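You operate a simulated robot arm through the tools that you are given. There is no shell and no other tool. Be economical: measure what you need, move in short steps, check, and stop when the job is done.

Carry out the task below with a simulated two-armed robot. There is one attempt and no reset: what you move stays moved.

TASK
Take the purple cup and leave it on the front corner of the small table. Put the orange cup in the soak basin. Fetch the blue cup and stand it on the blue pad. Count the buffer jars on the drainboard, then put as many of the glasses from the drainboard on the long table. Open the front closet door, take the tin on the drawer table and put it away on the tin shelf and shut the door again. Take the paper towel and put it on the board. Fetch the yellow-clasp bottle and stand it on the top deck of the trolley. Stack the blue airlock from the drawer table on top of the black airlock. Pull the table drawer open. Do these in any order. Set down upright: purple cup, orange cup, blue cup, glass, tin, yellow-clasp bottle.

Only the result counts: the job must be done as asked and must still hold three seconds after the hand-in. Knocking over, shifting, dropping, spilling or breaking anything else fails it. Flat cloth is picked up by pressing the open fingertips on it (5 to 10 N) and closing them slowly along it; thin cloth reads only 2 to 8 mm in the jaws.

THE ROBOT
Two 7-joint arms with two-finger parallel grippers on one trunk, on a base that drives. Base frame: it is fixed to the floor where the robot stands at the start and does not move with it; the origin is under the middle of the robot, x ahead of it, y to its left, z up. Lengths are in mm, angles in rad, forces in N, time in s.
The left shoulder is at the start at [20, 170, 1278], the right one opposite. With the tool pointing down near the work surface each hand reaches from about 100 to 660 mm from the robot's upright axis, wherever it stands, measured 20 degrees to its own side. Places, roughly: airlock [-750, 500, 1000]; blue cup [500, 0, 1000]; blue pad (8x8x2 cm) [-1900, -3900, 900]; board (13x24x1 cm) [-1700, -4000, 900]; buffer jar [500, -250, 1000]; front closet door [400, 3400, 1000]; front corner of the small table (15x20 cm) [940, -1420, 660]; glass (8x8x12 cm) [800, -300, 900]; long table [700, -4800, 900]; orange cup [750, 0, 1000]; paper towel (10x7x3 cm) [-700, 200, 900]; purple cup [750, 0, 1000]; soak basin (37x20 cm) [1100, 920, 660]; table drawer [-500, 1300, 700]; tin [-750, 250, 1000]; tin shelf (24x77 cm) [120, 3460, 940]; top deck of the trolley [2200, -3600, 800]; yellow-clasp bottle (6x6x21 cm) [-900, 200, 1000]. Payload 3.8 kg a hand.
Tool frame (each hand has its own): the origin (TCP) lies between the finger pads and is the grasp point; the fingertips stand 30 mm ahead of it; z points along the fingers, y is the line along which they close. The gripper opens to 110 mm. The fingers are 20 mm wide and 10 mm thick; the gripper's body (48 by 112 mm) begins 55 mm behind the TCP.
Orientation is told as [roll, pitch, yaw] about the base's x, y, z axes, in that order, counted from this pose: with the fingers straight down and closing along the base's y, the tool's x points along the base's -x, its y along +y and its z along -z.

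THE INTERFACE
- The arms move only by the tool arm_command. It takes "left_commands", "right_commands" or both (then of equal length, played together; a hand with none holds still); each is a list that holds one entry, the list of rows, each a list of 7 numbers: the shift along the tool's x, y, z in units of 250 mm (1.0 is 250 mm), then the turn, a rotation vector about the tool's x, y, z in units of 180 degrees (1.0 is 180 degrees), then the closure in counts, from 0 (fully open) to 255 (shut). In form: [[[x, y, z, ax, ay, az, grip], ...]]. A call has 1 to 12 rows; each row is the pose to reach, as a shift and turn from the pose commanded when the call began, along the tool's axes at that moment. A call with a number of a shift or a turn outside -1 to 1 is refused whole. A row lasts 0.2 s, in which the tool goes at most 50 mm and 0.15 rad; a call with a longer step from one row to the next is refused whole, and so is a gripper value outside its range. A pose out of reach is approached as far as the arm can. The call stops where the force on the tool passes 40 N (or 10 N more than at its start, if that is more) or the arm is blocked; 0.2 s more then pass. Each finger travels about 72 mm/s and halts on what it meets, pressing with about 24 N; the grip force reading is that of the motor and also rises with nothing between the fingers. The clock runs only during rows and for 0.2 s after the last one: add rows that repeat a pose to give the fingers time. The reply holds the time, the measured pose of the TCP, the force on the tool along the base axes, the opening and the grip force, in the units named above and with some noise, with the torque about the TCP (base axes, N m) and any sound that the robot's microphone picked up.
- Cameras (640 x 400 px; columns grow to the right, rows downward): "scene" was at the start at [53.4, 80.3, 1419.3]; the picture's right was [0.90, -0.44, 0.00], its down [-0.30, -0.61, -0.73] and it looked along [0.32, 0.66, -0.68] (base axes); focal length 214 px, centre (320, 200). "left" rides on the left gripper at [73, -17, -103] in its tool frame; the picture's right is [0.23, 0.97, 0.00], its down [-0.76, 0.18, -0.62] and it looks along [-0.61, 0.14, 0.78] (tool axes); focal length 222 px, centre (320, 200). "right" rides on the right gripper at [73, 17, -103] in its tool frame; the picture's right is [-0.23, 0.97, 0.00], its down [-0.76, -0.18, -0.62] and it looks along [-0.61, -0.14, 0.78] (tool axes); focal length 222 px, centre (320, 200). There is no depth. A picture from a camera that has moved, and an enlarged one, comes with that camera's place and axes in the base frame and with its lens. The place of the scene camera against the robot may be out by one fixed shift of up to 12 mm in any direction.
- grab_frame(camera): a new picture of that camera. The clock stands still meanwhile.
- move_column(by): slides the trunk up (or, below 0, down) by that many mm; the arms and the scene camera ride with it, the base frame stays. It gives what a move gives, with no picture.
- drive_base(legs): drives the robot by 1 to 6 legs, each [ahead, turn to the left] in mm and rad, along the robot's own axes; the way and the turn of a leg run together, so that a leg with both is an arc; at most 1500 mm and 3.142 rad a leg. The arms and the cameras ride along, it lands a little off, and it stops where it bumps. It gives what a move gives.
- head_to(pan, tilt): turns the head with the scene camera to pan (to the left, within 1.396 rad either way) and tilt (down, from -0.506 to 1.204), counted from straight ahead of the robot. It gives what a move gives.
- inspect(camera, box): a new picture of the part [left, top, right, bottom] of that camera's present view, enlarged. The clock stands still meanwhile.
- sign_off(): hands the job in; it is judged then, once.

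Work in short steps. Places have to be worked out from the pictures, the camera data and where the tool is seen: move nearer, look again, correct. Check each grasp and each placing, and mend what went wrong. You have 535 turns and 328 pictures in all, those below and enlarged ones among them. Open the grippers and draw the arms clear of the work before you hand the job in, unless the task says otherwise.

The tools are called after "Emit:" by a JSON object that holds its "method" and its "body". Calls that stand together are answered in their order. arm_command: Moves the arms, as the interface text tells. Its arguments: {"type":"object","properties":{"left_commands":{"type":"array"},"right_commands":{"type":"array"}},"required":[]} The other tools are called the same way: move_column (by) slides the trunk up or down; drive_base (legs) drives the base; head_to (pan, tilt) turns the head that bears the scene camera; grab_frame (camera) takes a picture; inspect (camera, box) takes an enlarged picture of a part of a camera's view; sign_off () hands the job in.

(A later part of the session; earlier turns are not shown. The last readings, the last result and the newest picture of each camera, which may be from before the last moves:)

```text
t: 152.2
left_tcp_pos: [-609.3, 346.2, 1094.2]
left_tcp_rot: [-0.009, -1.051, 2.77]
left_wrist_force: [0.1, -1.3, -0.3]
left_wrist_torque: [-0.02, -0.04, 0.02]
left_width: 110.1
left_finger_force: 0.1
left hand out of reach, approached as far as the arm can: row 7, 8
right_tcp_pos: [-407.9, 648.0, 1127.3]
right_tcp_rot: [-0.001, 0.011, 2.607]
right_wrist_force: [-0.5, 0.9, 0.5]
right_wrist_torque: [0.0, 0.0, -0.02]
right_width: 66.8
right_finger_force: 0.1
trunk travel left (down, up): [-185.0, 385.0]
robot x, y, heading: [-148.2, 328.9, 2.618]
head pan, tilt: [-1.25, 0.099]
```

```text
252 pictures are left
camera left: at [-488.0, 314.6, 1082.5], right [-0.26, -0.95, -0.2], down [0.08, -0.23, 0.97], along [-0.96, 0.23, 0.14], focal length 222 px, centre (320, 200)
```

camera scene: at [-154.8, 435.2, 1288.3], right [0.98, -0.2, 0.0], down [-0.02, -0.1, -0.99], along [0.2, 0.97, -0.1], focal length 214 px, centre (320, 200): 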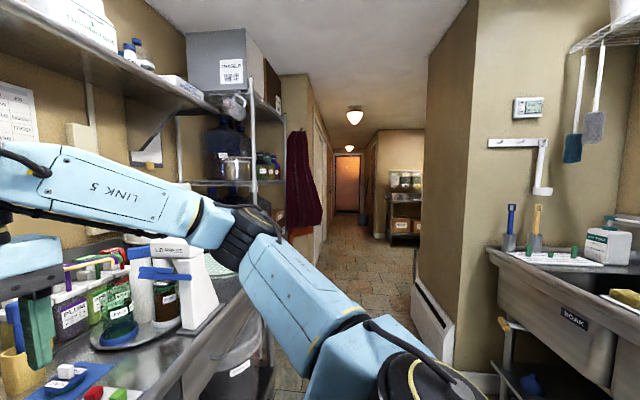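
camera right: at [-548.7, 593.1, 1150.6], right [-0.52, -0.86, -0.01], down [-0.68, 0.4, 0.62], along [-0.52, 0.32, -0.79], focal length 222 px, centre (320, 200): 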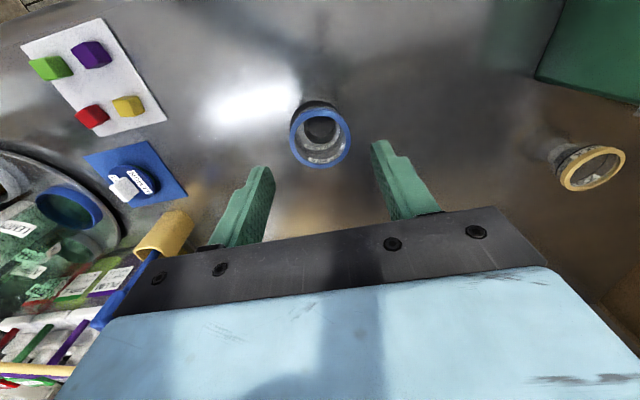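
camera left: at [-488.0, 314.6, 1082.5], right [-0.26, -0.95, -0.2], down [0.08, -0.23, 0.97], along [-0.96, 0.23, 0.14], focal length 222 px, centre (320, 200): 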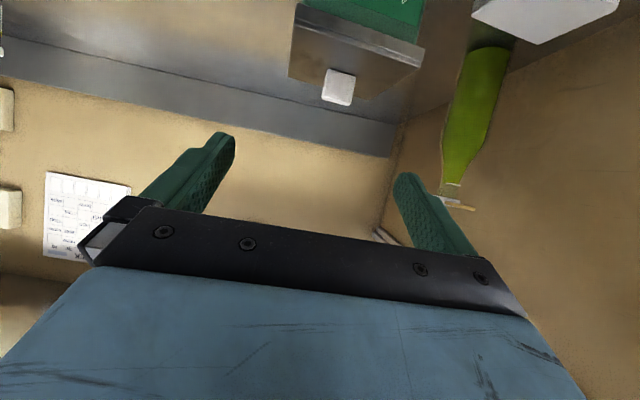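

The tilt works (pitch −1.05). I lower to the pregrasp in front of the tin: about (−576,323,945).

Emit:
{"method": "arm_command", "body": {"left_commands": [[[0.1, 0.006, 0.03, 0, 0, 0, 0], [0.2, 0.012, 0.06, 0, 0, 0, 0], [0.3, 0.018, 0.09, 0, 0, 0, 0], [0.4, 0.024, 0.12, 0, 0, 0, 0], [0.5, 0.03, 0.15, 0, 0, 0, 0], [0.594, 0.038, 0.163, 0, 0, 0, 0], [0.594, 0.038, 0.163, 0, 0, 0, 0]]]}}

Emit:
{"method": "grab_frame", "body": {"camera": "left"}}

Emit:
{"method": "head_to", "body": {"pan": 0.1, "tilt": 0.8}}

Emit:
{"method": "grab_frame", "body": {"camera": "scene"}}

```text
t: 153.1
left_tcp_pos: [-625.8, 363.0, 1023.6]
left_tcp_rot: [0.005, -1.079, 2.758]
left_wrist_force: [3.3, -1.6, 8.8]
left_wrist_torque: [-0.46, 0.25, 0.29]
left_width: 110.1
left_finger_force: 0.0
left hand out of reach, approached as far as the arm can: row 1, 2, 3, 4
right_tcp_pos: [-406.7, 647.7, 1125.6]
right_tcp_rot: [-0.002, 0.013, 2.609]
right_wrist_force: [0.1, -0.2, 0.2]
right_wrist_torque: [-0.02, -0.04, 0.01]
right_width: 66.8
right_finger_force: 0.1
trunk travel left (down, up): [-185.0, 385.0]
robot x, y, heading: [-148.7, 327.2, 2.617]
head pan, tilt: [-1.25, 0.099]
stopped in row 4 (left hand): the force on the tool passed its limit at 54 N (the readings are from after the stop); the commanded pose is now the measured one
```

```text
251 pictures are left
camera left: at [-504.9, 330.7, 1006.7], right [-0.26, -0.95, -0.2], down [0.11, -0.23, 0.97], along [-0.96, 0.23, 0.17], focal length 222 px, centre (320, 200)
```

left: 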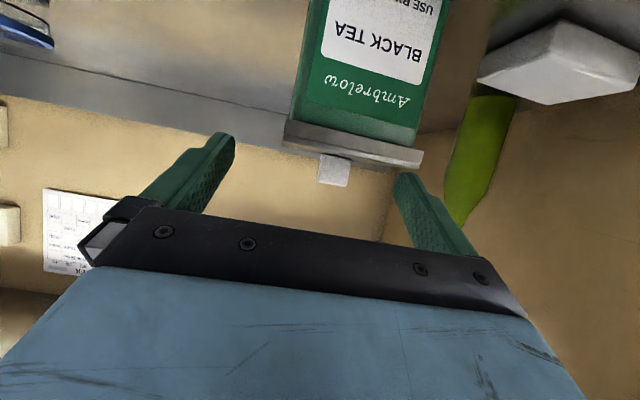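

```text
t: 154.6
left_tcp_pos: [-626.2, 362.4, 1022.1]
left_tcp_rot: [0.005, -1.078, 2.762]
left_wrist_force: [-1.4, -1.6, 16.8]
left_wrist_torque: [-0.78, 0.72, 0.0]
left_width: 109.8
left_finger_force: 0.1
right_tcp_pos: [-408.3, 647.2, 1126.1]
right_tcp_rot: [-0.001, 0.012, 2.609]
right_wrist_force: [0.3, 0.2, 0.8]
right_wrist_torque: [-0.01, 0.0, -0.04]
right_width: 66.8
right_finger_force: 0.0
trunk travel left (down, up): [-185.0, 385.0]
robot x, y, heading: [-150.2, 328.3, 2.616]
head pan, tilt: [0.099, 0.799]
```

```text
250 pictures are left
camera scene: at [-246.0, 378.0, 1225.5], right [0.41, 0.91, 0.0], down [0.65, -0.3, -0.7], along [-0.64, 0.29, -0.72], focal length 214 px, centre (320, 200)
```

scene: 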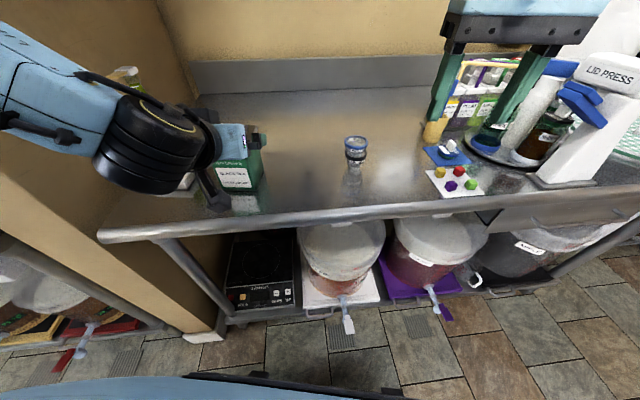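

The left fingertip pressed on the tin's lid because the pose is too close to the robot for this tilt. I lift straight up and then drive back 130 mm.

Emit:
{"method": "arm_command", "body": {"left_commands": [[[-0.07, 0, -0.04, 0, 0, 0, 0], [-0.14, 0, -0.08, 0, 0, 0, 0], [-0.28, 0, -0.16, 0, 0, 0, 0]]]}}

Emit:
{"method": "grab_frame", "body": {"camera": "left"}}

```text
t: 155.4
left_tcp_pos: [-624.5, 362.6, 1101.6]
left_tcp_rot: [0.003, -1.073, 2.76]
left_wrist_force: [0.6, 0.0, 1.4]
left_wrist_torque: [0.0, -0.03, -0.01]
left_width: 110.1
left_finger_force: 0.1
right_tcp_pos: [-408.2, 647.5, 1126.5]
right_tcp_rot: [-0.001, 0.012, 2.61]
right_wrist_force: [-0.1, 0.0, 0.5]
right_wrist_torque: [0.0, 0.03, 0.01]
right_width: 66.8
right_finger_force: 0.1
trunk travel left (down, up): [-185.0, 385.0]
robot x, y, heading: [-151.8, 326.4, 2.616]
head pan, tilt: [0.099, 0.799]
```

```text
249 pictures are left
camera left: at [-501.9, 330.5, 1087.0], right [-0.26, -0.95, -0.2], down [0.11, -0.23, 0.97], along [-0.96, 0.23, 0.16], focal length 222 px, centre (320, 200)
```

left: 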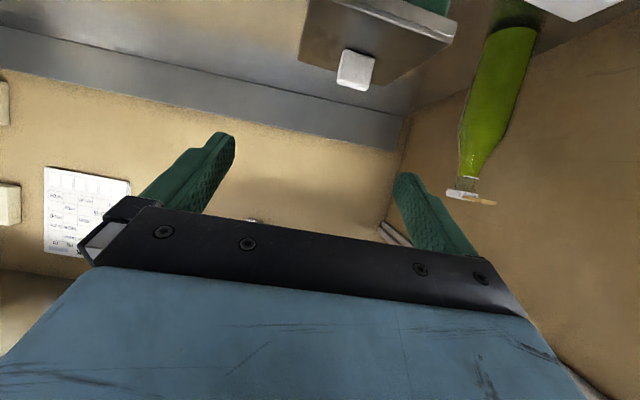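

The tin stands unchanged. Backing the base 150 mm.

Emit:
{"method": "drive_base", "body": {"legs": [[-150, 0]]}}

```text
t: 156.7
left_tcp_pos: [-494.3, 288.5, 1100.3]
left_tcp_rot: [0.002, -1.078, 2.763]
left_wrist_force: [-0.6, 0.3, 0.8]
left_wrist_torque: [-0.01, 0.0, -0.02]
left_width: 109.9
left_finger_force: 0.0
right_tcp_pos: [-278.6, 573.2, 1126.6]
right_tcp_rot: [-0.002, 0.011, 2.609]
right_wrist_force: [0.2, 0.6, 0.7]
right_wrist_torque: [0.02, 0.02, 0.01]
right_width: 66.8
right_finger_force: 0.2
trunk travel left (down, up): [-185.0, 385.0]
robot x, y, heading: [-17.7, 253.6, 2.619]
head pan, tilt: [0.099, 0.799]
```

Lowering to z≈950 in front of the table edge.

Emit:
{"method": "arm_command", "body": {"left_commands": [[[0.1, 0, 0.053, 0, 0, 0, 0], [0.2, 0, 0.107, 0, 0, 0, 0], [0.3, 0, 0.16, 0, 0, 0, 0], [0.4, 0, 0.214, 0, 0, 0, 0], [0.529, 0, 0.283, 0, 0, 0, 0], [0.529, 0, 0.283, 0, 0, 0, 0]]]}}

Emit:
{"method": "grab_frame", "body": {"camera": "left"}}

```text
t: 158.1
left_tcp_pos: [-495.9, 287.4, 953.4]
left_tcp_rot: [0.004, -1.077, 2.763]
left_wrist_force: [-0.3, -0.2, -0.3]
left_wrist_torque: [0.03, 0.01, 0.0]
left_width: 110.1
left_finger_force: 0.0
right_tcp_pos: [-277.4, 571.9, 1126.8]
right_tcp_rot: [-0.002, 0.012, 2.609]
right_wrist_force: [-0.3, -0.5, -0.6]
right_wrist_torque: [-0.01, -0.01, 0.01]
right_width: 66.8
right_finger_force: 0.1
trunk travel left (down, up): [-185.0, 385.0]
robot x, y, heading: [-22.6, 253.5, 2.621]
head pan, tilt: [0.099, 0.799]
```

```text
248 pictures are left
camera left: at [-374.0, 256.7, 938.3], right [-0.26, -0.95, -0.2], down [0.11, -0.23, 0.97], along [-0.96, 0.23, 0.16], focal length 222 px, centre (320, 200)
```

left: 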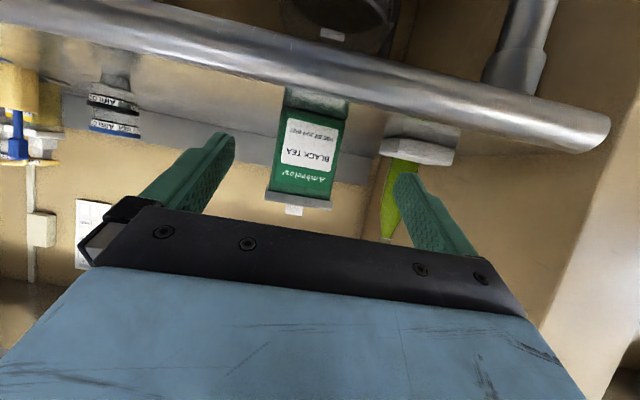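

Good view (upside-down): the tin is nearly centred, about 10 mm off laterally. I move forward 100 mm horizontally with a 7 mm side correction.

Emit:
{"method": "arm_command", "body": {"left_commands": [[[-0.05, -0.01, 0.09, 0, 0, 0, 0], [-0.1, -0.02, 0.18, 0, 0, 0, 0], [-0.15, -0.028, 0.27, 0, 0, 0, 0], [-0.189, -0.028, 0.352, 0, 0, 0, 0], [-0.189, -0.028, 0.352, 0, 0, 0, 0]]]}}

Emit:
{"method": "grab_frame", "body": {"camera": "left"}}

Emit:
{"method": "grab_frame", "body": {"camera": "scene"}}

```text
t: 159.3
left_tcp_pos: [-587.1, 331.7, 949.5]
left_tcp_rot: [0.002, -1.075, 2.764]
left_wrist_force: [0.4, 0.1, -0.2]
left_wrist_torque: [0.02, 0.0, 0.04]
left_width: 109.9
left_finger_force: 0.1
right_tcp_pos: [-278.9, 572.5, 1126.3]
right_tcp_rot: [-0.001, 0.013, 2.608]
right_wrist_force: [0.1, 0.5, 0.2]
right_wrist_torque: [0.03, 0.0, -0.01]
right_width: 67.0
right_finger_force: 0.0
trunk travel left (down, up): [-185.0, 385.0]
robot x, y, heading: [-23.7, 255.4, 2.621]
head pan, tilt: [0.099, 0.799]
```

```text
247 pictures are left
camera left: at [-464.2, 299.9, 935.5], right [-0.26, -0.95, -0.2], down [0.11, -0.23, 0.97], along [-0.96, 0.23, 0.16], focal length 222 px, centre (320, 200)
```

left: 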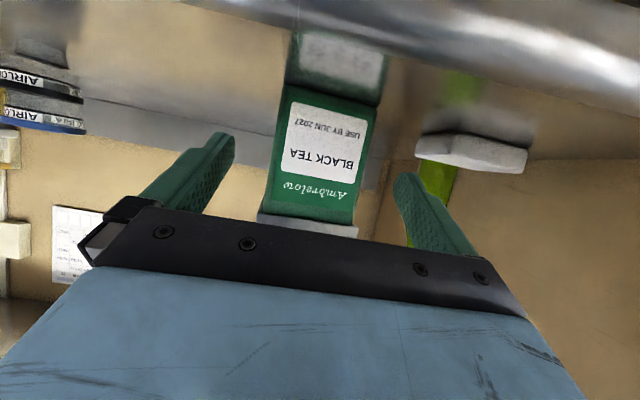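

```text
246 pictures are left
camera scene: at [-117.6, 303.5, 1225.4], right [0.41, 0.91, 0.0], down [0.65, -0.29, -0.7], along [-0.64, 0.29, -0.72], focal length 214 px, centre (320, 200)
```

scene: 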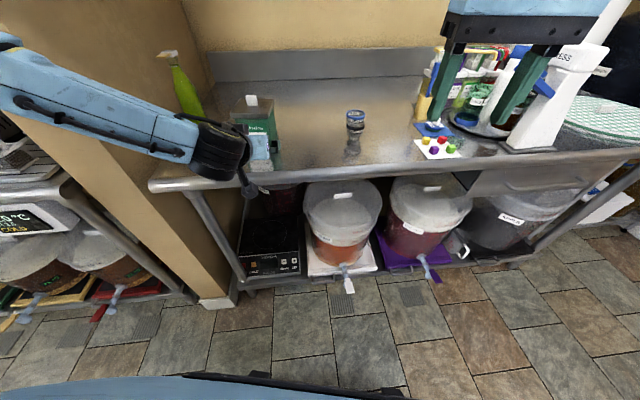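

The tin is centred between the fingers. Forward another 76 mm.

Emit:
{"method": "arm_command", "body": {"left_commands": [[[-0.04, 0.008, 0.07, 0, 0, 0, 0], [-0.08, 0.008, 0.14, 0, 0, 0, 0], [-0.11, 0.008, 0.2, 0, 0, 0, 0], [-0.143, 0.008, 0.267, 0, 0, 0, 0], [-0.143, 0.008, 0.267, 0, 0, 0, 0]]]}}

Emit:
{"method": "grab_frame", "body": {"camera": "left"}}

Emit:
{"method": "inspect", "body": {"camera": "scene", "box": [140, 40, 340, 200]}}

```text
t: 160.5
left_tcp_pos: [-656.9, 355.9, 951.1]
left_tcp_rot: [0.002, -1.074, 2.763]
left_wrist_force: [0.2, 0.1, -0.4]
left_wrist_torque: [0.03, 0.01, -0.02]
left_width: 110.1
left_finger_force: 0.0
right_tcp_pos: [-278.3, 573.3, 1125.8]
right_tcp_rot: [-0.002, 0.013, 2.609]
right_wrist_force: [0.8, -0.1, -0.3]
right_wrist_torque: [0.05, -0.01, 0.0]
right_width: 66.9
right_finger_force: 0.0
trunk travel left (down, up): [-185.0, 385.0]
robot x, y, heading: [-19.1, 256.1, 2.621]
head pan, tilt: [0.099, 0.799]
```

```text
245 pictures are left
camera left: at [-534.1, 324.6, 936.0], right [-0.26, -0.95, -0.2], down [0.11, -0.23, 0.97], along [-0.96, 0.23, 0.16], focal length 222 px, centre (320, 200)
```

left: 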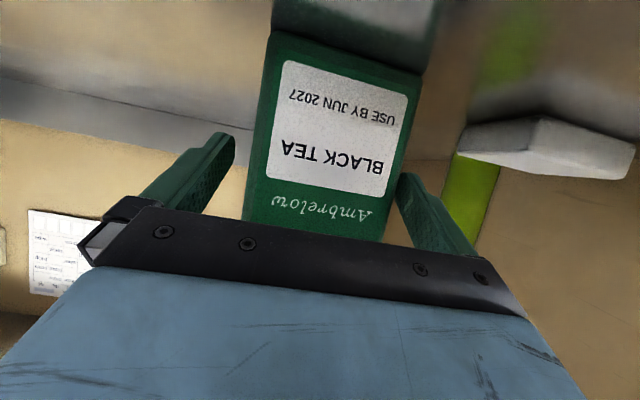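

```text
2.50 times, centred on (240, 120) of scene
camera zoom: at [-117.6, 303.5, 1225.3], right [0.41, 0.91, 0.0], down [0.65, -0.29, -0.7], along [-0.64, 0.29, -0.72], focal length 536 px, centre (520, 400)
```

zoom: 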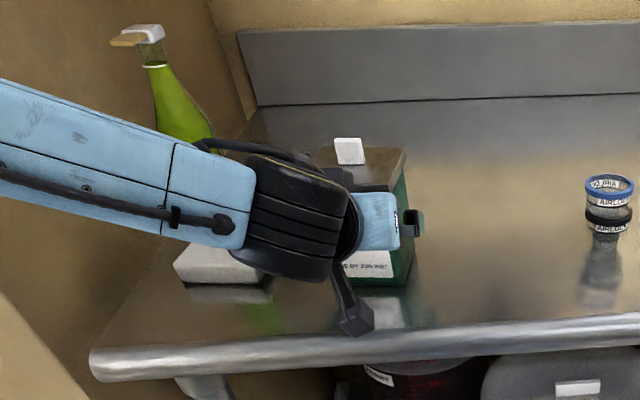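

The tin sits between the fingers. I close.

Emit:
{"method": "arm_command", "body": {"left_commands": [[[0, 0, 0, 0, 0, 0, 40], [0, 0, 0, 0, 0, 0, 70], [0, 0, 0, 0, 0, 0, 100], [0, 0, 0, 0, 0, 0, 130], [0, 0, 0, 0, 0, 0, 150], [0, 0, 0, 0, 0, 0, 150]]]}}

```text
t: 161.9
left_tcp_pos: [-657.1, 355.3, 950.5]
left_tcp_rot: [0.004, -1.077, 2.763]
left_wrist_force: [0.9, 0.4, 0.6]
left_wrist_torque: [0.16, -0.03, -0.13]
left_width: 85.0
left_finger_force: 24.2
right_tcp_pos: [-277.4, 572.5, 1126.5]
right_tcp_rot: [-0.001, 0.012, 2.609]
right_wrist_force: [-0.3, -0.3, -0.3]
right_wrist_torque: [-0.02, 0.03, -0.01]
right_width: 67.0
right_finger_force: 0.0
trunk travel left (down, up): [-185.0, 385.0]
robot x, y, heading: [-23.1, 252.4, 2.618]
head pan, tilt: [0.099, 0.799]
```

Gripped at 85 mm; I lift 60 mm and check.

Emit:
{"method": "arm_command", "body": {"left_commands": [[[-0.03, 0, -0.016, 0, 0, 0, 150], [-0.09, 0, -0.048, 0, 0, 0, 150], [-0.15, 0, -0.08, 0, 0, 0, 150], [-0.211, 0, -0.113, 0, 0, 0, 150]]]}}

Emit:
{"method": "grab_frame", "body": {"camera": "left"}}

Emit:
{"method": "grab_frame", "body": {"camera": "scene"}}

```text
t: 162.9
left_tcp_pos: [-655.9, 355.9, 1011.6]
left_tcp_rot: [0.003, -1.075, 2.761]
left_wrist_force: [0.0, 0.5, -3.4]
left_wrist_torque: [-0.01, -0.09, 0.0]
left_width: 84.6
left_finger_force: 24.1
right_tcp_pos: [-278.4, 572.4, 1125.7]
right_tcp_rot: [-0.001, 0.013, 2.608]
right_wrist_force: [-0.7, 0.4, 0.1]
right_wrist_torque: [-0.02, -0.01, 0.0]
right_width: 67.0
right_finger_force: 0.1
trunk travel left (down, up): [-185.0, 385.0]
robot x, y, heading: [-23.2, 252.0, 2.616]
head pan, tilt: [0.099, 0.799]
```

```text
243 pictures are left
camera left: at [-534.1, 324.9, 995.9], right [-0.26, -0.95, -0.2], down [0.11, -0.23, 0.97], along [-0.96, 0.23, 0.16], focal length 222 px, centre (320, 200)
```

left: 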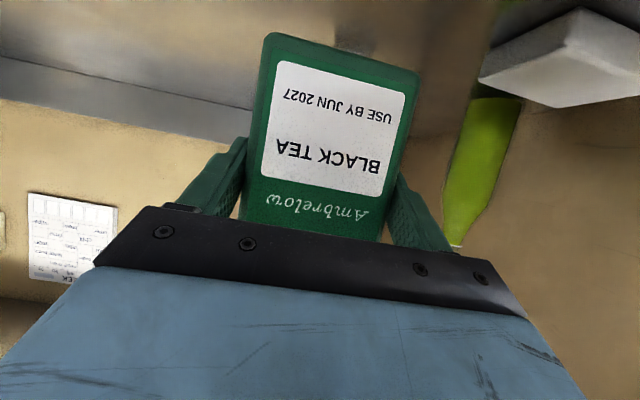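

```text
242 pictures are left
camera scene: at [-117.7, 303.5, 1225.3], right [0.41, 0.91, 0.0], down [0.65, -0.29, -0.7], along [-0.64, 0.29, -0.72], focal length 214 px, centre (320, 200)
```

scene: 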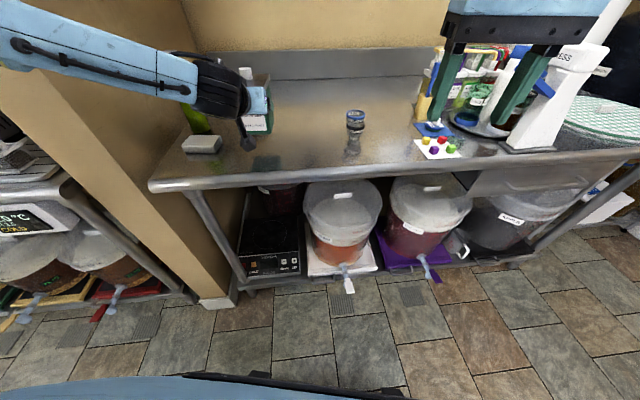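

The tin is held by its body. I retract it toward the robot and up for the drive north.

Emit:
{"method": "arm_command", "body": {"left_commands": [[[-0.06, 0, -0.06, 0, 0, 0, 150], [-0.1, 0, -0.16, 0, 0, 0, 150], [-0.05, 0, -0.28, 0, 0, 0, 150], [0.0, 0, -0.4, 0, 0, 0, 150], [0.06, 0, -0.52, 0, 0, 0, 150], [0.107, 0, -0.623, 0, 0, 0, 150]]]}}

Emit:
{"method": "head_to", "body": {"pan": -1.2, "tilt": 0.35}}

Emit:
{"method": "grab_frame", "body": {"camera": "scene"}}

```text
t: 164.3
left_tcp_pos: [-517.8, 301.1, 1062.6]
left_tcp_rot: [0.003, -1.076, 2.763]
left_wrist_force: [0.3, -0.6, -3.3]
left_wrist_torque: [-0.04, -0.09, -0.02]
left_width: 84.9
left_finger_force: 24.5
right_tcp_pos: [-279.1, 572.2, 1126.8]
right_tcp_rot: [0.0, 0.012, 2.61]
right_wrist_force: [-0.1, 0.5, -0.2]
right_wrist_torque: [-0.01, 0.02, -0.04]
right_width: 67.1
right_finger_force: 0.0
trunk travel left (down, up): [-185.0, 385.0]
robot x, y, heading: [-21.1, 253.7, 2.618]
head pan, tilt: [0.099, 0.799]
```

```text
t: 165.8
left_tcp_pos: [-518.6, 301.8, 1060.7]
left_tcp_rot: [0.004, -1.075, 2.762]
left_wrist_force: [-0.7, -0.6, -2.5]
left_wrist_torque: [-0.03, -0.1, 0.03]
left_width: 84.8
left_finger_force: 24.1
right_tcp_pos: [-279.5, 572.9, 1126.6]
right_tcp_rot: [-0.002, 0.012, 2.609]
right_wrist_force: [-0.6, -0.4, 0.1]
right_wrist_torque: [-0.03, 0.0, 0.0]
right_width: 66.8
right_finger_force: 0.0
trunk travel left (down, up): [-185.0, 385.0]
robot x, y, heading: [-18.0, 255.0, 2.62]
head pan, tilt: [-1.201, 0.351]
```

```text
241 pictures are left
camera scene: at [-30.2, 362.5, 1264.9], right [0.99, -0.15, 0.0], down [-0.05, -0.34, -0.94], along [0.14, 0.93, -0.34], focal length 214 px, centre (320, 200)
```

scene: 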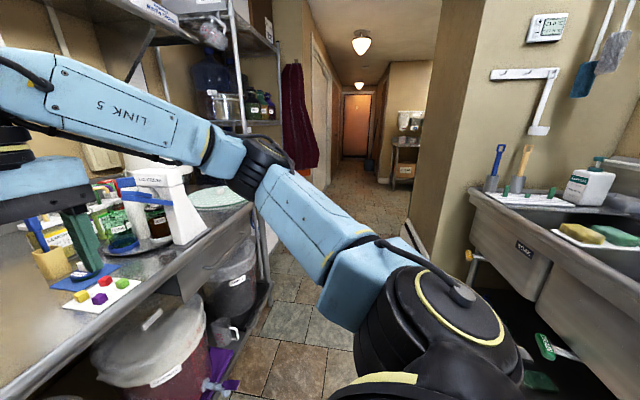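

Corridor ahead between the rack and the wall corner. I turn to face north and drive to about (310,1500).

Emit:
{"method": "drive_base", "body": {"legs": [[0, -1.307], [700, 0]]}}

Emit:
{"method": "head_to", "body": {"pan": 0.0, "tilt": 0.35}}

Emit:
{"method": "grab_frame", "body": {"camera": "scene"}}

```text
t: 172.8
left_tcp_pos: [53.0, 1421.3, 1062.1]
left_tcp_rot: [0.004, -1.075, 1.47]
left_wrist_force: [0.0, -0.1, -3.4]
left_wrist_torque: [-0.08, 0.01, -0.01]
left_width: 84.7
left_finger_force: 24.3
right_tcp_pos: [379.5, 1266.7, 1125.8]
right_tcp_rot: [-0.002, 0.013, 1.321]
right_wrist_force: [0.4, 0.0, -0.5]
right_wrist_torque: [-0.02, 0.0, -0.02]
right_width: 67.1
right_finger_force: 0.1
trunk travel left (down, up): [-185.0, 385.0]
robot x, y, heading: [143.2, 930.8, 1.332]
head pan, tilt: [-1.201, 0.351]
```

```text
t: 174.2
left_tcp_pos: [52.5, 1422.2, 1062.6]
left_tcp_rot: [0.004, -1.075, 1.472]
left_wrist_force: [1.2, 0.1, -3.1]
left_wrist_torque: [-0.09, 0.0, -0.01]
left_width: 84.9
left_finger_force: 23.7
right_tcp_pos: [378.6, 1267.2, 1125.1]
right_tcp_rot: [0.0, 0.011, 1.317]
right_wrist_force: [0.0, -0.3, -0.2]
right_wrist_torque: [0.03, 0.02, 0.0]
right_width: 67.2
right_finger_force: 0.0
trunk travel left (down, up): [-185.0, 385.0]
robot x, y, heading: [143.7, 927.4, 1.328]
head pan, tilt: [0.0, 0.351]
```

```text
240 pictures are left
camera scene: at [166.8, 1048.2, 1265.0], right [0.97, -0.24, 0.0], down [-0.08, -0.33, -0.94], along [0.23, 0.91, -0.34], focal length 214 px, centre (320, 200)
```

scene: 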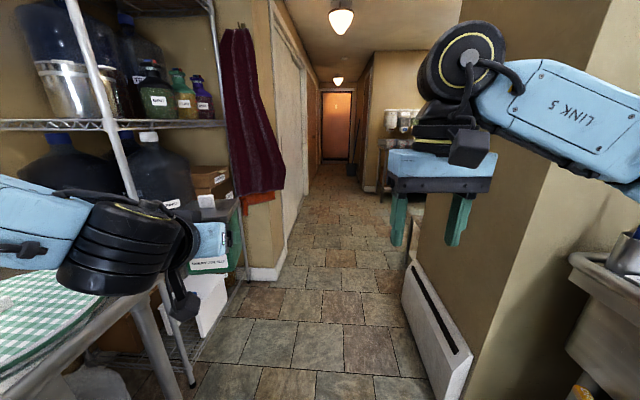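

I drive along the corridor's centre line, first to about (426,1700), then on north.

Emit:
{"method": "drive_base", "body": {"legs": [[0, -0.11], [820, 0], [0, 0.05], [900, 0]]}}

Emit:
{"method": "head_to", "body": {"pan": 0.5, "tilt": 0.2}}

Emit:
{"method": "grab_frame", "body": {"camera": "scene"}}

```text
t: 181.9
left_tcp_pos: [514.4, 2603.2, 1083.5]
left_tcp_rot: [-0.056, -1.11, 1.483]
left_wrist_force: [1.0, -0.1, -3.7]
left_wrist_torque: [-0.07, 0.02, -0.02]
left_width: 85.3
left_finger_force: 24.3
right_tcp_pos: [841.1, 2417.4, 1134.9]
right_tcp_rot: [0.009, -0.014, 1.243]
right_wrist_force: [0.3, -0.3, -0.3]
right_wrist_torque: [0.01, -0.02, 0.0]
right_width: 66.9
right_finger_force: 0.1
trunk travel left (down, up): [-185.0, 385.0]
robot x, y, heading: [582.6, 2129.7, 1.291]
head pan, tilt: [0.0, 0.351]
stopped in leg 4: the robot was blocked; the commanded pose is now the measured one
```

```text
t: 182.9
left_tcp_pos: [513.6, 2602.8, 1085.7]
left_tcp_rot: [-0.059, -1.113, 1.484]
left_wrist_force: [0.7, -0.1, -1.8]
left_wrist_torque: [-0.09, -0.01, 0.0]
left_width: 85.0
left_finger_force: 24.2
right_tcp_pos: [839.4, 2415.1, 1134.9]
right_tcp_rot: [0.012, -0.019, 1.243]
right_wrist_force: [1.2, -0.4, 0.2]
right_wrist_torque: [0.02, 0.02, 0.02]
right_width: 66.8
right_finger_force: 0.0
trunk travel left (down, up): [-185.0, 385.0]
robot x, y, heading: [582.8, 2127.6, 1.286]
head pan, tilt: [0.499, 0.201]
```

```text
239 pictures are left
camera scene: at [567.2, 2209.6, 1281.7], right [0.98, 0.21, 0.0], down [0.04, -0.16, -0.99], along [-0.21, 0.96, -0.17], focal length 214 px, centre (320, 200)
```

scene: 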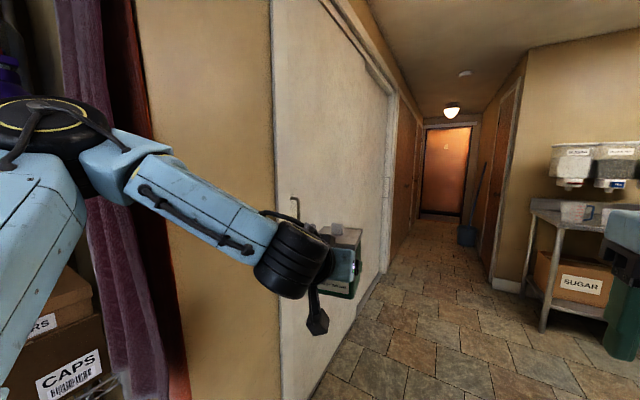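

The left elbow met the left wall/curtain. I back off 120 mm and look again.

Emit:
{"method": "drive_base", "body": {"legs": [[-120, 0]]}}

Emit:
{"method": "head_to", "body": {"pan": 0.9, "tilt": 0.3}}

Emit:
{"method": "grab_frame", "body": {"camera": "scene"}}

```text
t: 184.1
left_tcp_pos: [479.4, 2519.8, 1065.3]
left_tcp_rot: [-0.054, -1.074, 1.477]
left_wrist_force: [-0.2, -0.7, -2.6]
left_wrist_torque: [-0.07, 0.0, 0.03]
left_width: 84.8
left_finger_force: 24.4
right_tcp_pos: [803.3, 2334.0, 1126.9]
right_tcp_rot: [-0.002, 0.01, 1.245]
right_wrist_force: [0.3, -0.9, -0.3]
right_wrist_torque: [0.0, 0.0, 0.0]
right_width: 66.8
right_finger_force: 0.0
trunk travel left (down, up): [-185.0, 385.0]
robot x, y, heading: [546.8, 2014.7, 1.278]
head pan, tilt: [0.499, 0.201]
```

```text
t: 185.0
left_tcp_pos: [479.5, 2520.5, 1064.6]
left_tcp_rot: [-0.055, -1.075, 1.476]
left_wrist_force: [0.3, 0.6, -2.6]
left_wrist_torque: [-0.09, -0.02, -0.01]
left_width: 84.7
left_finger_force: 23.5
right_tcp_pos: [803.4, 2335.0, 1126.6]
right_tcp_rot: [-0.002, 0.012, 1.246]
right_wrist_force: [0.4, 0.4, -0.1]
right_wrist_torque: [-0.01, 0.03, 0.01]
right_width: 66.8
right_finger_force: 0.0
trunk travel left (down, up): [-185.0, 385.0]
robot x, y, heading: [544.9, 2014.9, 1.271]
head pan, tilt: [0.901, 0.3]
```

```text
238 pictures are left
camera scene: at [495.5, 2120.5, 1269.7], right [0.82, 0.57, 0.0], down [0.17, -0.24, -0.96], along [-0.54, 0.79, -0.3], focal length 214 px, centre (320, 200)
```

scene: 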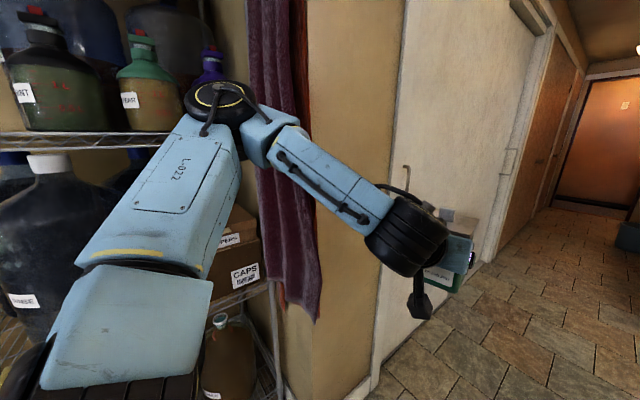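

I zoom in on the closet door and its handle.

Emit:
{"method": "inspect", "body": {"camera": "scene", "box": [360, 0, 640, 300]}}

```text
1.33 times, centred on (500, 150) of scene
camera zoom: at [495.5, 2120.5, 1269.7], right [0.82, 0.57, 0.0], down [0.17, -0.24, -0.96], along [-0.54, 0.79, -0.3], focal length 286 px, centre (80, 267)
```

zoom: 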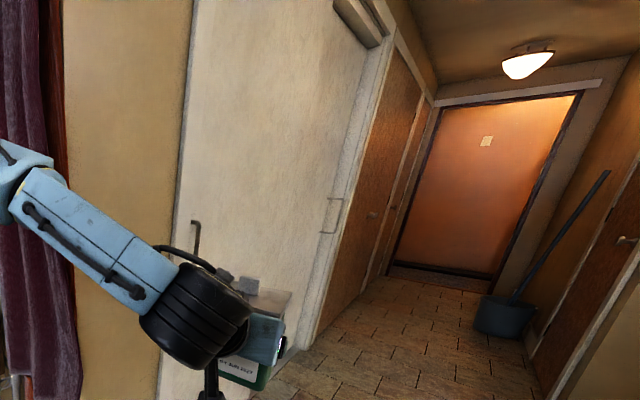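

The closet seems to have sliding panels; the front one has a bar handle at its south edge (≈(291,3055), z≈1059). To narrow my outline I stretch both arms forward a bit before passing the curtain.

Emit:
{"method": "arm_command", "body": {"left_commands": [[[-0.05, -0.02, 0.09, 0, 0, 0, 150], [-0.1, -0.04, 0.18, 0, 0, 0, 150], [-0.15, -0.06, 0.27, 0, 0, 0, 150], [-0.185, -0.082, 0.345, 0, 0, 0, 150]]], "right_commands": [[[-0.15, 0, 0, 0, 0, 0, 100], [-0.3, 0, 0, 0, 0, 0, 100], [-0.42, 0, 0, 0, 0, 0, 100], [-0.52, 0, 0, 0, 0, 0, 100]]]}}

Emit:
{"method": "grab_frame", "body": {"camera": "scene"}}

```text
t: 186.0
left_tcp_pos: [513.1, 2614.4, 1063.9]
left_tcp_rot: [-0.054, -1.073, 1.476]
left_wrist_force: [-0.3, 0.9, -3.5]
left_wrist_torque: [-0.09, 0.02, -0.01]
left_width: 85.0
left_finger_force: 24.1
right_tcp_pos: [845.5, 2459.1, 1126.6]
right_tcp_rot: [-0.003, 0.013, 1.247]
right_wrist_force: [0.3, -0.8, 0.0]
right_wrist_torque: [-0.02, -0.04, -0.02]
right_width: 66.8
right_finger_force: 0.1
trunk travel left (down, up): [-185.0, 385.0]
robot x, y, heading: [546.5, 2014.5, 1.279]
head pan, tilt: [0.901, 0.3]
```

```text
236 pictures are left
camera scene: at [495.6, 2121.2, 1269.6], right [0.82, 0.57, 0.0], down [0.17, -0.24, -0.96], along [-0.54, 0.79, -0.3], focal length 214 px, centre (320, 200)
```

scene: 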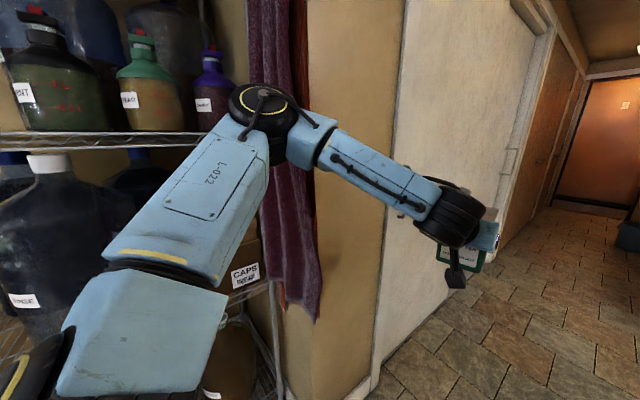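

The elbow is in a bit. I drive on, drifting slightly right.

Emit:
{"method": "drive_base", "body": {"legs": [[0, -0.08], [350, 0], [0, 0.08]]}}

Emit:
{"method": "grab_frame", "body": {"camera": "scene"}}

```text
t: 189.2
left_tcp_pos: [635.3, 2940.6, 1064.2]
left_tcp_rot: [-0.055, -1.074, 1.484]
left_wrist_force: [-0.3, 0.7, -2.6]
left_wrist_torque: [-0.06, 0.01, -0.01]
left_width: 84.8
left_finger_force: 23.9
right_tcp_pos: [968.7, 2789.3, 1127.8]
right_tcp_rot: [-0.003, 0.012, 1.253]
right_wrist_force: [-0.3, 0.4, -1.0]
right_wrist_torque: [0.0, 0.0, -0.02]
right_width: 66.9
right_finger_force: 0.0
trunk travel left (down, up): [-185.0, 385.0]
robot x, y, heading: [671.7, 2344.9, 1.284]
head pan, tilt: [0.901, 0.3]
```

```text
235 pictures are left
camera scene: at [621.2, 2447.8, 1269.6], right [0.82, 0.58, 0.0], down [0.17, -0.24, -0.95], along [-0.55, 0.78, -0.3], focal length 214 px, centre (320, 200)
```

scene: 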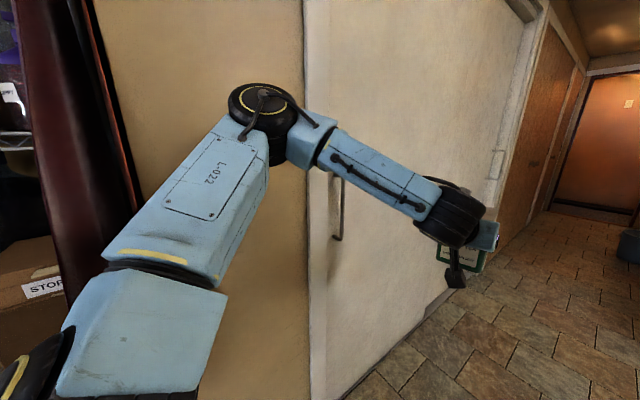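

Past the curtain. I drive 400 on, then draw the hands in a little before turning to face the closet.

Emit:
{"method": "drive_base", "body": {"legs": [[395, 0]]}}

Emit:
{"method": "arm_command", "body": {"left_commands": [[[0.05, 0.02, -0.09, 0, 0, 0, 150], [0.1, 0.04, -0.18, 0, 0, 0, 150], [0.15, 0.06, -0.27, 0, 0, 0, 150], [0.2, 0.08, -0.36, 0, 0, 0, 150], [0.24, 0.1, -0.44, 0, 0, 0, 150]]], "right_commands": [[[0.08, 0, 0, 0, 0, 0, 100], [0.16, 0, 0, 0, 0, 0, 100], [0.24, 0, 0, 0, 0, 0, 100], [0.28, 0, 0, 0, 0, 0, 100], [0.28, 0, 0, 0, 0, 0, 100]]]}}

```text
t: 191.7
left_tcp_pos: [744.2, 3321.0, 1064.2]
left_tcp_rot: [-0.054, -1.075, 1.488]
left_wrist_force: [-1.0, -0.2, -3.4]
left_wrist_torque: [-0.15, 0.0, -0.01]
left_width: 85.0
left_finger_force: 23.9
right_tcp_pos: [1077.8, 3172.0, 1126.3]
right_tcp_rot: [-0.003, 0.012, 1.259]
right_wrist_force: [0.0, 0.7, -0.4]
right_wrist_torque: [-0.03, -0.02, 0.02]
right_width: 67.1
right_finger_force: 0.1
trunk travel left (down, up): [-185.0, 385.0]
robot x, y, heading: [785.4, 2729.0, 1.287]
head pan, tilt: [0.901, 0.3]
```

```text
t: 192.9
left_tcp_pos: [704.2, 3199.2, 1063.9]
left_tcp_rot: [-0.056, -1.074, 1.491]
left_wrist_force: [1.0, 0.5, -3.1]
left_wrist_torque: [-0.08, 0.02, -0.01]
left_width: 84.8
left_finger_force: 24.4
right_tcp_pos: [1056.7, 3103.4, 1127.7]
right_tcp_rot: [-0.002, 0.012, 1.257]
right_wrist_force: [-0.1, 1.4, 0.8]
right_wrist_torque: [0.0, 0.02, -0.01]
right_width: 66.8
right_finger_force: 0.1
trunk travel left (down, up): [-185.0, 385.0]
robot x, y, heading: [787.7, 2723.6, 1.284]
head pan, tilt: [0.901, 0.3]
```

Now turn to face the closet.

Emit:
{"method": "drive_base", "body": {"legs": [[0, 1.55]]}}

Emit:
{"method": "head_to", "body": {"pan": -0.3, "tilt": 0.5}}

Emit:
{"method": "grab_frame", "body": {"camera": "scene"}}

```text
t: 195.5
left_tcp_pos: [388.3, 2979.8, 1064.4]
left_tcp_rot: [-0.054, -1.072, 2.292]
left_wrist_force: [3.9, 1.3, -1.4]
left_wrist_torque: [-0.09, 0.23, -0.33]
left_width: 91.7
left_finger_force: 23.9
right_tcp_pos: [679.8, 3179.2, 1127.9]
right_tcp_rot: [-0.002, 0.01, 2.109]
right_wrist_force: [-0.4, -0.6, -1.1]
right_wrist_torque: [-0.02, -0.01, -0.02]
right_width: 67.0
right_finger_force: 0.1
trunk travel left (down, up): [-185.0, 385.0]
robot x, y, heading: [786.2, 2722.2, 2.14]
head pan, tilt: [0.901, 0.3]
heard: snap
stopped in leg 1: the force on the tool passed its limit at 56 N (the readings are from after the stop); the commanded pose is now the measured one
```

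```text
t: 196.9
left_tcp_pos: [388.1, 2979.9, 1065.0]
left_tcp_rot: [-0.054, -1.071, 2.293]
left_wrist_force: [9.0, 3.8, -3.5]
left_wrist_torque: [-0.27, 0.23, -0.71]
left_width: 91.5
left_finger_force: 24.4
right_tcp_pos: [680.0, 3180.4, 1125.9]
right_tcp_rot: [-0.001, 0.012, 2.11]
right_wrist_force: [-0.2, 0.6, -0.3]
right_wrist_torque: [0.05, 0.02, -0.01]
right_width: 66.8
right_finger_force: 0.1
trunk travel left (down, up): [-185.0, 385.0]
robot x, y, heading: [786.2, 2724.2, 2.139]
head pan, tilt: [-0.3, 0.499]
```

```text
234 pictures are left
camera scene: at [747.1, 2837.9, 1251.3], right [0.96, 0.27, 0.0], down [0.13, -0.46, -0.88], along [-0.23, 0.85, -0.48], focal length 214 px, centre (320, 200)
```

scene: 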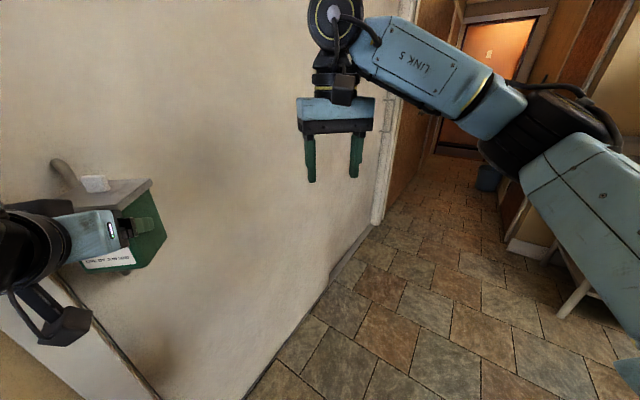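

A contact: the tin touched the door handle (a "snap" was heard). I turn back 0.2 rad and inspect the tin and handle.

Emit:
{"method": "drive_base", "body": {"legs": [[0, -0.25]]}}

Emit:
{"method": "head_to", "body": {"pan": 0.45, "tilt": 0.45}}

Emit:
{"method": "grab_frame", "body": {"camera": "scene"}}

Emit:
{"method": "grab_frame", "body": {"camera": "left"}}

```text
t: 198.2
left_tcp_pos: [460.4, 3068.4, 1063.3]
left_tcp_rot: [-0.056, -1.072, 2.052]
left_wrist_force: [-0.4, 0.5, -3.3]
left_wrist_torque: [-0.15, -0.03, -0.01]
left_width: 84.8
left_finger_force: 23.8
right_tcp_pos: [791.6, 3191.5, 1127.2]
right_tcp_rot: [-0.003, 0.012, 1.865]
right_wrist_force: [1.2, -1.2, 0.2]
right_wrist_torque: [0.02, -0.01, 0.01]
right_width: 66.8
right_finger_force: 0.1
trunk travel left (down, up): [-185.0, 385.0]
robot x, y, heading: [786.3, 2722.9, 1.895]
head pan, tilt: [-0.3, 0.499]
heard: snap
```

```text
t: 199.3
left_tcp_pos: [459.6, 3069.3, 1063.7]
left_tcp_rot: [-0.056, -1.07, 2.053]
left_wrist_force: [-0.5, 0.2, -2.9]
left_wrist_torque: [-0.12, -0.05, -0.01]
left_width: 84.8
left_finger_force: 23.8
right_tcp_pos: [790.7, 3192.1, 1126.2]
right_tcp_rot: [-0.002, 0.01, 1.865]
right_wrist_force: [0.9, 0.6, 0.0]
right_wrist_torque: [0.04, 0.02, 0.0]
right_width: 66.9
right_finger_force: 0.0
trunk travel left (down, up): [-185.0, 385.0]
robot x, y, heading: [784.3, 2726.6, 1.898]
head pan, tilt: [0.45, 0.45]
```

```text
233 pictures are left
camera scene: at [710.4, 2817.5, 1255.7], right [0.71, 0.7, 0.0], down [0.3, -0.31, -0.9], along [-0.63, 0.64, -0.44], focal length 214 px, centre (320, 200)
```

scene: 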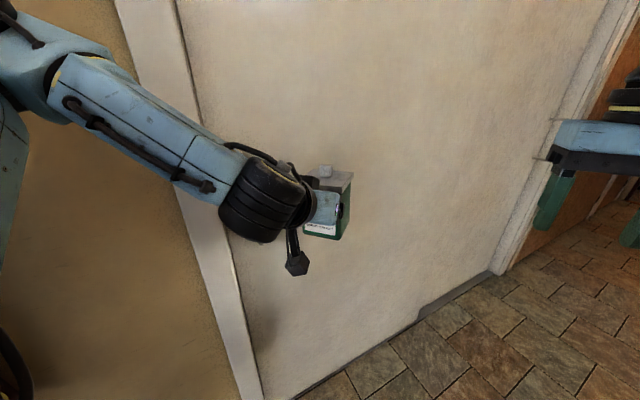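

```text
232 pictures are left
camera left: at [527.7, 2961.1, 1049.7], right [-0.83, -0.51, -0.23], down [-0.11, -0.25, 0.96], along [-0.54, 0.83, 0.15], focal length 222 px, centre (320, 200)
```

left: 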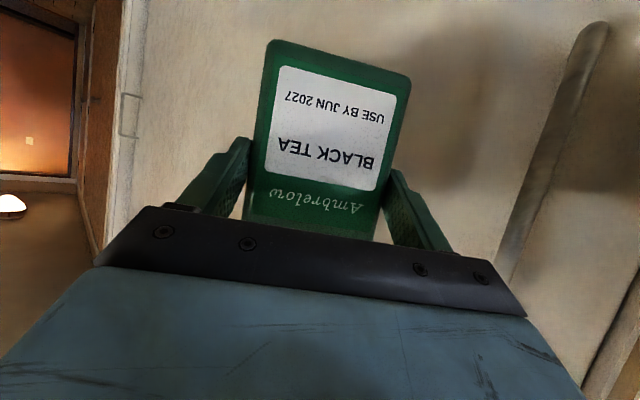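

Tin is fine in the grip and the handle is intact. I back the base 60 mm for clearance, then finish the turn toward the closet.

Emit:
{"method": "drive_base", "body": {"legs": [[-65, 0], [0, 0.94]]}}

Emit:
{"method": "head_to", "body": {"pan": -0.2, "tilt": 0.4}}

Emit:
{"method": "grab_frame", "body": {"camera": "scene"}}

```text
t: 202.7
left_tcp_pos: [338.1, 2599.8, 1065.1]
left_tcp_rot: [-0.056, -1.07, 3.002]
left_wrist_force: [0.4, -1.0, -2.4]
left_wrist_torque: [-0.05, -0.13, 0.0]
left_width: 85.2
left_finger_force: 23.8
right_tcp_pos: [430.4, 2940.1, 1127.5]
right_tcp_rot: [-0.002, 0.009, 2.815]
right_wrist_force: [0.0, -0.6, 0.4]
right_wrist_torque: [0.05, 0.01, 0.0]
right_width: 66.9
right_finger_force: 0.0
trunk travel left (down, up): [-185.0, 385.0]
robot x, y, heading: [804.5, 2666.4, 2.847]
head pan, tilt: [0.45, 0.45]
```

```text
t: 203.7
left_tcp_pos: [338.7, 2599.4, 1063.8]
left_tcp_rot: [-0.055, -1.07, 3.002]
left_wrist_force: [-0.4, -0.5, -3.2]
left_wrist_torque: [-0.03, -0.13, 0.0]
left_width: 85.0
left_finger_force: 24.1
right_tcp_pos: [430.7, 2941.8, 1127.4]
right_tcp_rot: [-0.002, 0.011, 2.815]
right_wrist_force: [-0.7, -0.5, -0.6]
right_wrist_torque: [0.0, 0.02, -0.01]
right_width: 66.5
right_finger_force: 0.1
trunk travel left (down, up): [-185.0, 385.0]
robot x, y, heading: [806.2, 2665.7, 2.847]
head pan, tilt: [-0.201, 0.4]
```

```text
231 pictures are left
camera scene: at [700.5, 2720.8, 1260.4], right [0.48, 0.88, 0.0], down [0.34, -0.19, -0.92], along [-0.81, 0.44, -0.39], focal length 214 px, centre (320, 200)
```

scene: 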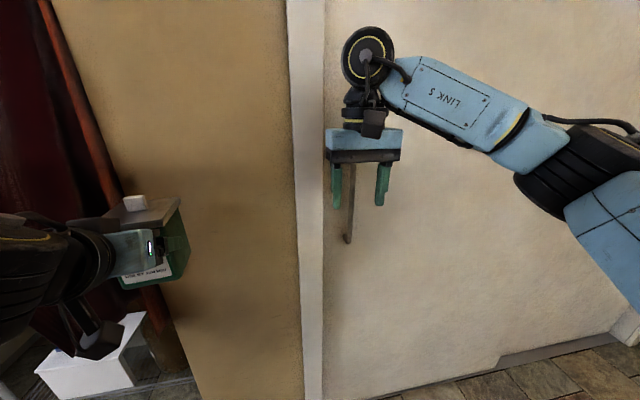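

I check the handle with the right-hand camera.

Emit:
{"method": "grab_frame", "body": {"camera": "right"}}

```text
230 pictures are left
camera right: at [493.3, 2901.6, 1231.6], right [-0.53, -0.85, 0.0], down [-0.67, 0.41, 0.62], along [-0.52, 0.33, -0.79], focal length 222 px, centre (320, 200)
```

right: 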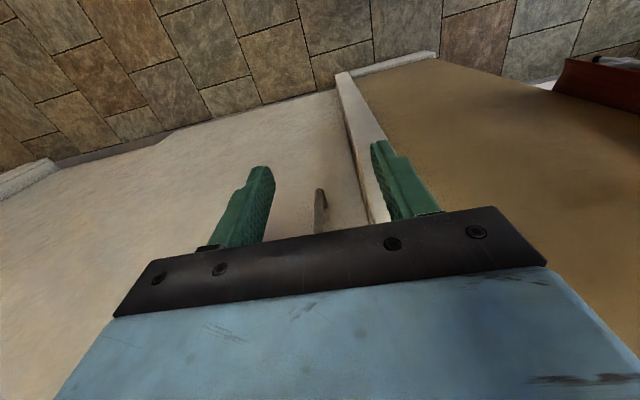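

The bar is at about (327,3006), from z≈953 upward, standing 48 mm off the door. I tilt the right hand toward the door while drawing it back 75 mm.

Emit:
{"method": "arm_command", "body": {"right_commands": [[[0.08, 0, 0, 0, 0, 0, 80], [0.16, 0, 0, 0, -0.04, 0, 80], [0.24, 0, 0, 0, -0.08, 0, 80], [0.3, 0, 0, 0, -0.125, 0, 80], [0.3, 0, 0, 0, -0.17, 0, 80], [0.3, 0, 0, 0, -0.215, 0, 80], [0.3, 0, 0, 0, -0.26, 0, 80], [0.3, 0, 0, 0, -0.3, 0, 80], [0.3, 0, 0, 0, -0.34, 0, 80], [0.3, 0, 0, 0, -0.34, 0, 80]]]}}

Emit:
{"method": "grab_frame", "body": {"camera": "right"}}

```text
t: 205.9
left_tcp_pos: [336.9, 2600.2, 1064.2]
left_tcp_rot: [-0.054, -1.07, 3.001]
left_wrist_force: [-0.5, 0.4, -2.5]
left_wrist_torque: [-0.01, -0.14, 0.02]
left_width: 85.0
left_finger_force: 24.0
right_tcp_pos: [495.6, 2915.8, 1132.8]
right_tcp_rot: [-0.003, -1.058, 2.819]
right_wrist_force: [-0.6, -0.2, -0.7]
right_wrist_torque: [0.01, 0.0, -0.02]
right_width: 75.6
right_finger_force: 0.0
right hand out of reach, approached as far as the arm can: row 9, 10
trunk travel left (down, up): [-185.0, 385.0]
robot x, y, heading: [808.2, 2666.2, 2.843]
head pan, tilt: [-0.201, 0.4]
```

```text
229 pictures are left
camera right: at [609.2, 2859.2, 1120.4], right [-0.42, -0.89, 0.2], down [0.22, 0.11, 0.97], along [-0.88, 0.45, 0.15], focal length 222 px, centre (320, 200)
```

right: 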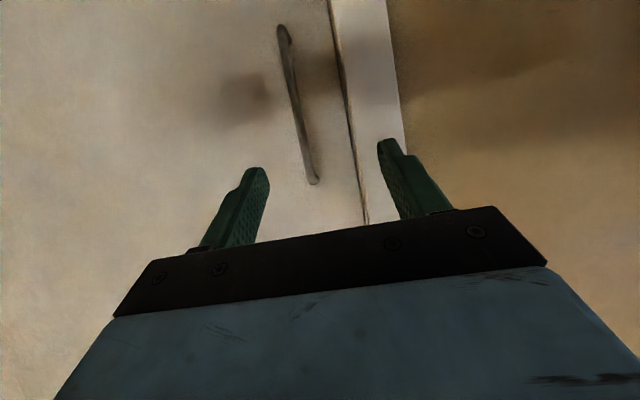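

The handle spans z≈937–1143. I drive 60 mm nearer.

Emit:
{"method": "drive_base", "body": {"legs": [[60, 0]]}}

```text
t: 206.9
left_tcp_pos: [280.6, 2617.5, 1064.2]
left_tcp_rot: [-0.057, -1.07, 3.004]
left_wrist_force: [-0.1, 0.9, -3.2]
left_wrist_torque: [-0.03, -0.14, 0.02]
left_width: 84.8
left_finger_force: 24.0
right_tcp_pos: [437.7, 2932.2, 1133.0]
right_tcp_rot: [-0.006, -1.056, 2.82]
right_wrist_force: [0.0, 0.5, -0.8]
right_wrist_torque: [0.02, 0.01, -0.01]
right_width: 75.5
right_finger_force: 0.1
trunk travel left (down, up): [-185.0, 385.0]
robot x, y, heading: [750.3, 2681.7, 2.845]
head pan, tilt: [-0.201, 0.4]
```

I move to the pregrasp in front of the bar at z≈1040.

Emit:
{"method": "arm_command", "body": {"right_commands": [[[0.04, -0.1, 0.06, 0, 0, 0, 80], [0.1, -0.148, 0.16, 0, 0, 0, 80], [0.14, -0.148, 0.28, 0, 0, 0, 80], [0.168, -0.148, 0.38, 0, 0, 0, 80], [0.168, -0.148, 0.457, 0, 0, 0, 80], [0.168, -0.148, 0.457, 0, 0, 0, 80]]]}}

Emit:
{"method": "grab_frame", "body": {"camera": "right"}}

```text
t: 208.3
left_tcp_pos: [281.1, 2616.4, 1064.8]
left_tcp_rot: [-0.056, -1.072, 3.004]
left_wrist_force: [-0.1, 0.1, -2.4]
left_wrist_torque: [-0.02, -0.11, -0.01]
left_width: 85.0
left_finger_force: 24.1
right_tcp_pos: [375.3, 2994.1, 1039.5]
right_tcp_rot: [-0.006, -1.059, 2.818]
right_wrist_force: [-0.1, -0.2, 1.0]
right_wrist_torque: [0.01, 0.01, 0.0]
right_width: 75.5
right_finger_force: 0.0
right hand out of reach, approached as far as the arm can: row 1, 2, 3
trunk travel left (down, up): [-185.0, 385.0]
robot x, y, heading: [750.0, 2684.1, 2.846]
head pan, tilt: [-0.201, 0.4]
```

```text
228 pictures are left
camera right: at [488.9, 2937.3, 1027.8], right [-0.42, -0.89, 0.2], down [0.22, 0.11, 0.97], along [-0.88, 0.45, 0.14], focal length 222 px, centre (320, 200)
```

right: 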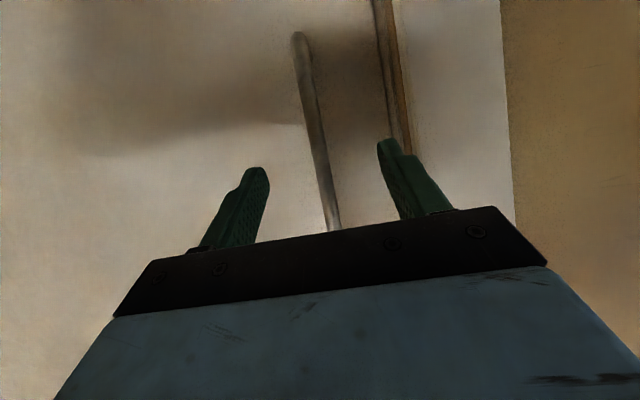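

The bar is centred between the fingers. Forward 45 mm, then close on it.

Emit:
{"method": "arm_command", "body": {"right_commands": [[[-0.03, 0, 0.05, 0, 0, 0, 80], [-0.06, 0, 0.1, 0, 0, 0, 80], [-0.089, 0, 0.157, 0, 0, 0, 80], [-0.089, 0, 0.157, 0, 0, 0, 130], [-0.089, 0, 0.157, 0, 0, 0, 180], [-0.089, 0, 0.157, 0, 0, 0, 230], [-0.089, 0, 0.157, 0, 0, 0, 255], [-0.089, 0, 0.157, 0, 0, 0, 255]]]}}

Emit:
{"method": "grab_frame", "body": {"camera": "right"}}

```text
t: 210.1
left_tcp_pos: [282.1, 2619.2, 1063.8]
left_tcp_rot: [-0.053, -1.071, 2.999]
left_wrist_force: [0.0, -0.2, -2.6]
left_wrist_torque: [0.01, -0.1, -0.03]
left_width: 85.3
left_finger_force: 24.1
right_tcp_pos: [333.7, 3011.5, 1039.0]
right_tcp_rot: [-0.005, -1.056, 2.81]
right_wrist_force: [5.9, 17.5, 2.8]
right_wrist_torque: [0.12, -0.26, -0.64]
right_width: 13.8
right_finger_force: 45.4
trunk travel left (down, up): [-185.0, 385.0]
robot x, y, heading: [750.6, 2684.4, 2.846]
head pan, tilt: [-0.201, 0.4]
```

```text
227 pictures are left
camera right: at [447.8, 2954.0, 1027.8], right [-0.42, -0.88, 0.2], down [0.22, 0.11, 0.97], along [-0.88, 0.45, 0.14], focal length 222 px, centre (320, 200)
```

right: 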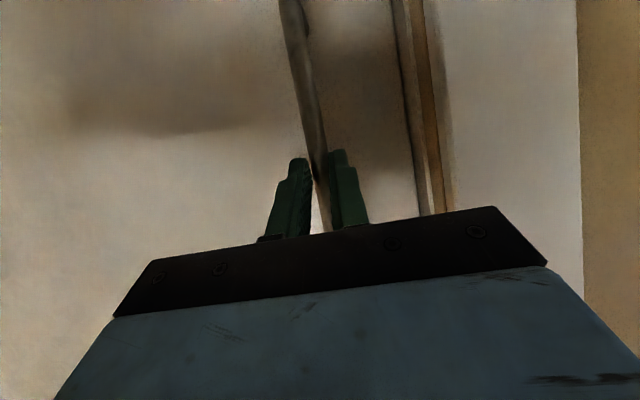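

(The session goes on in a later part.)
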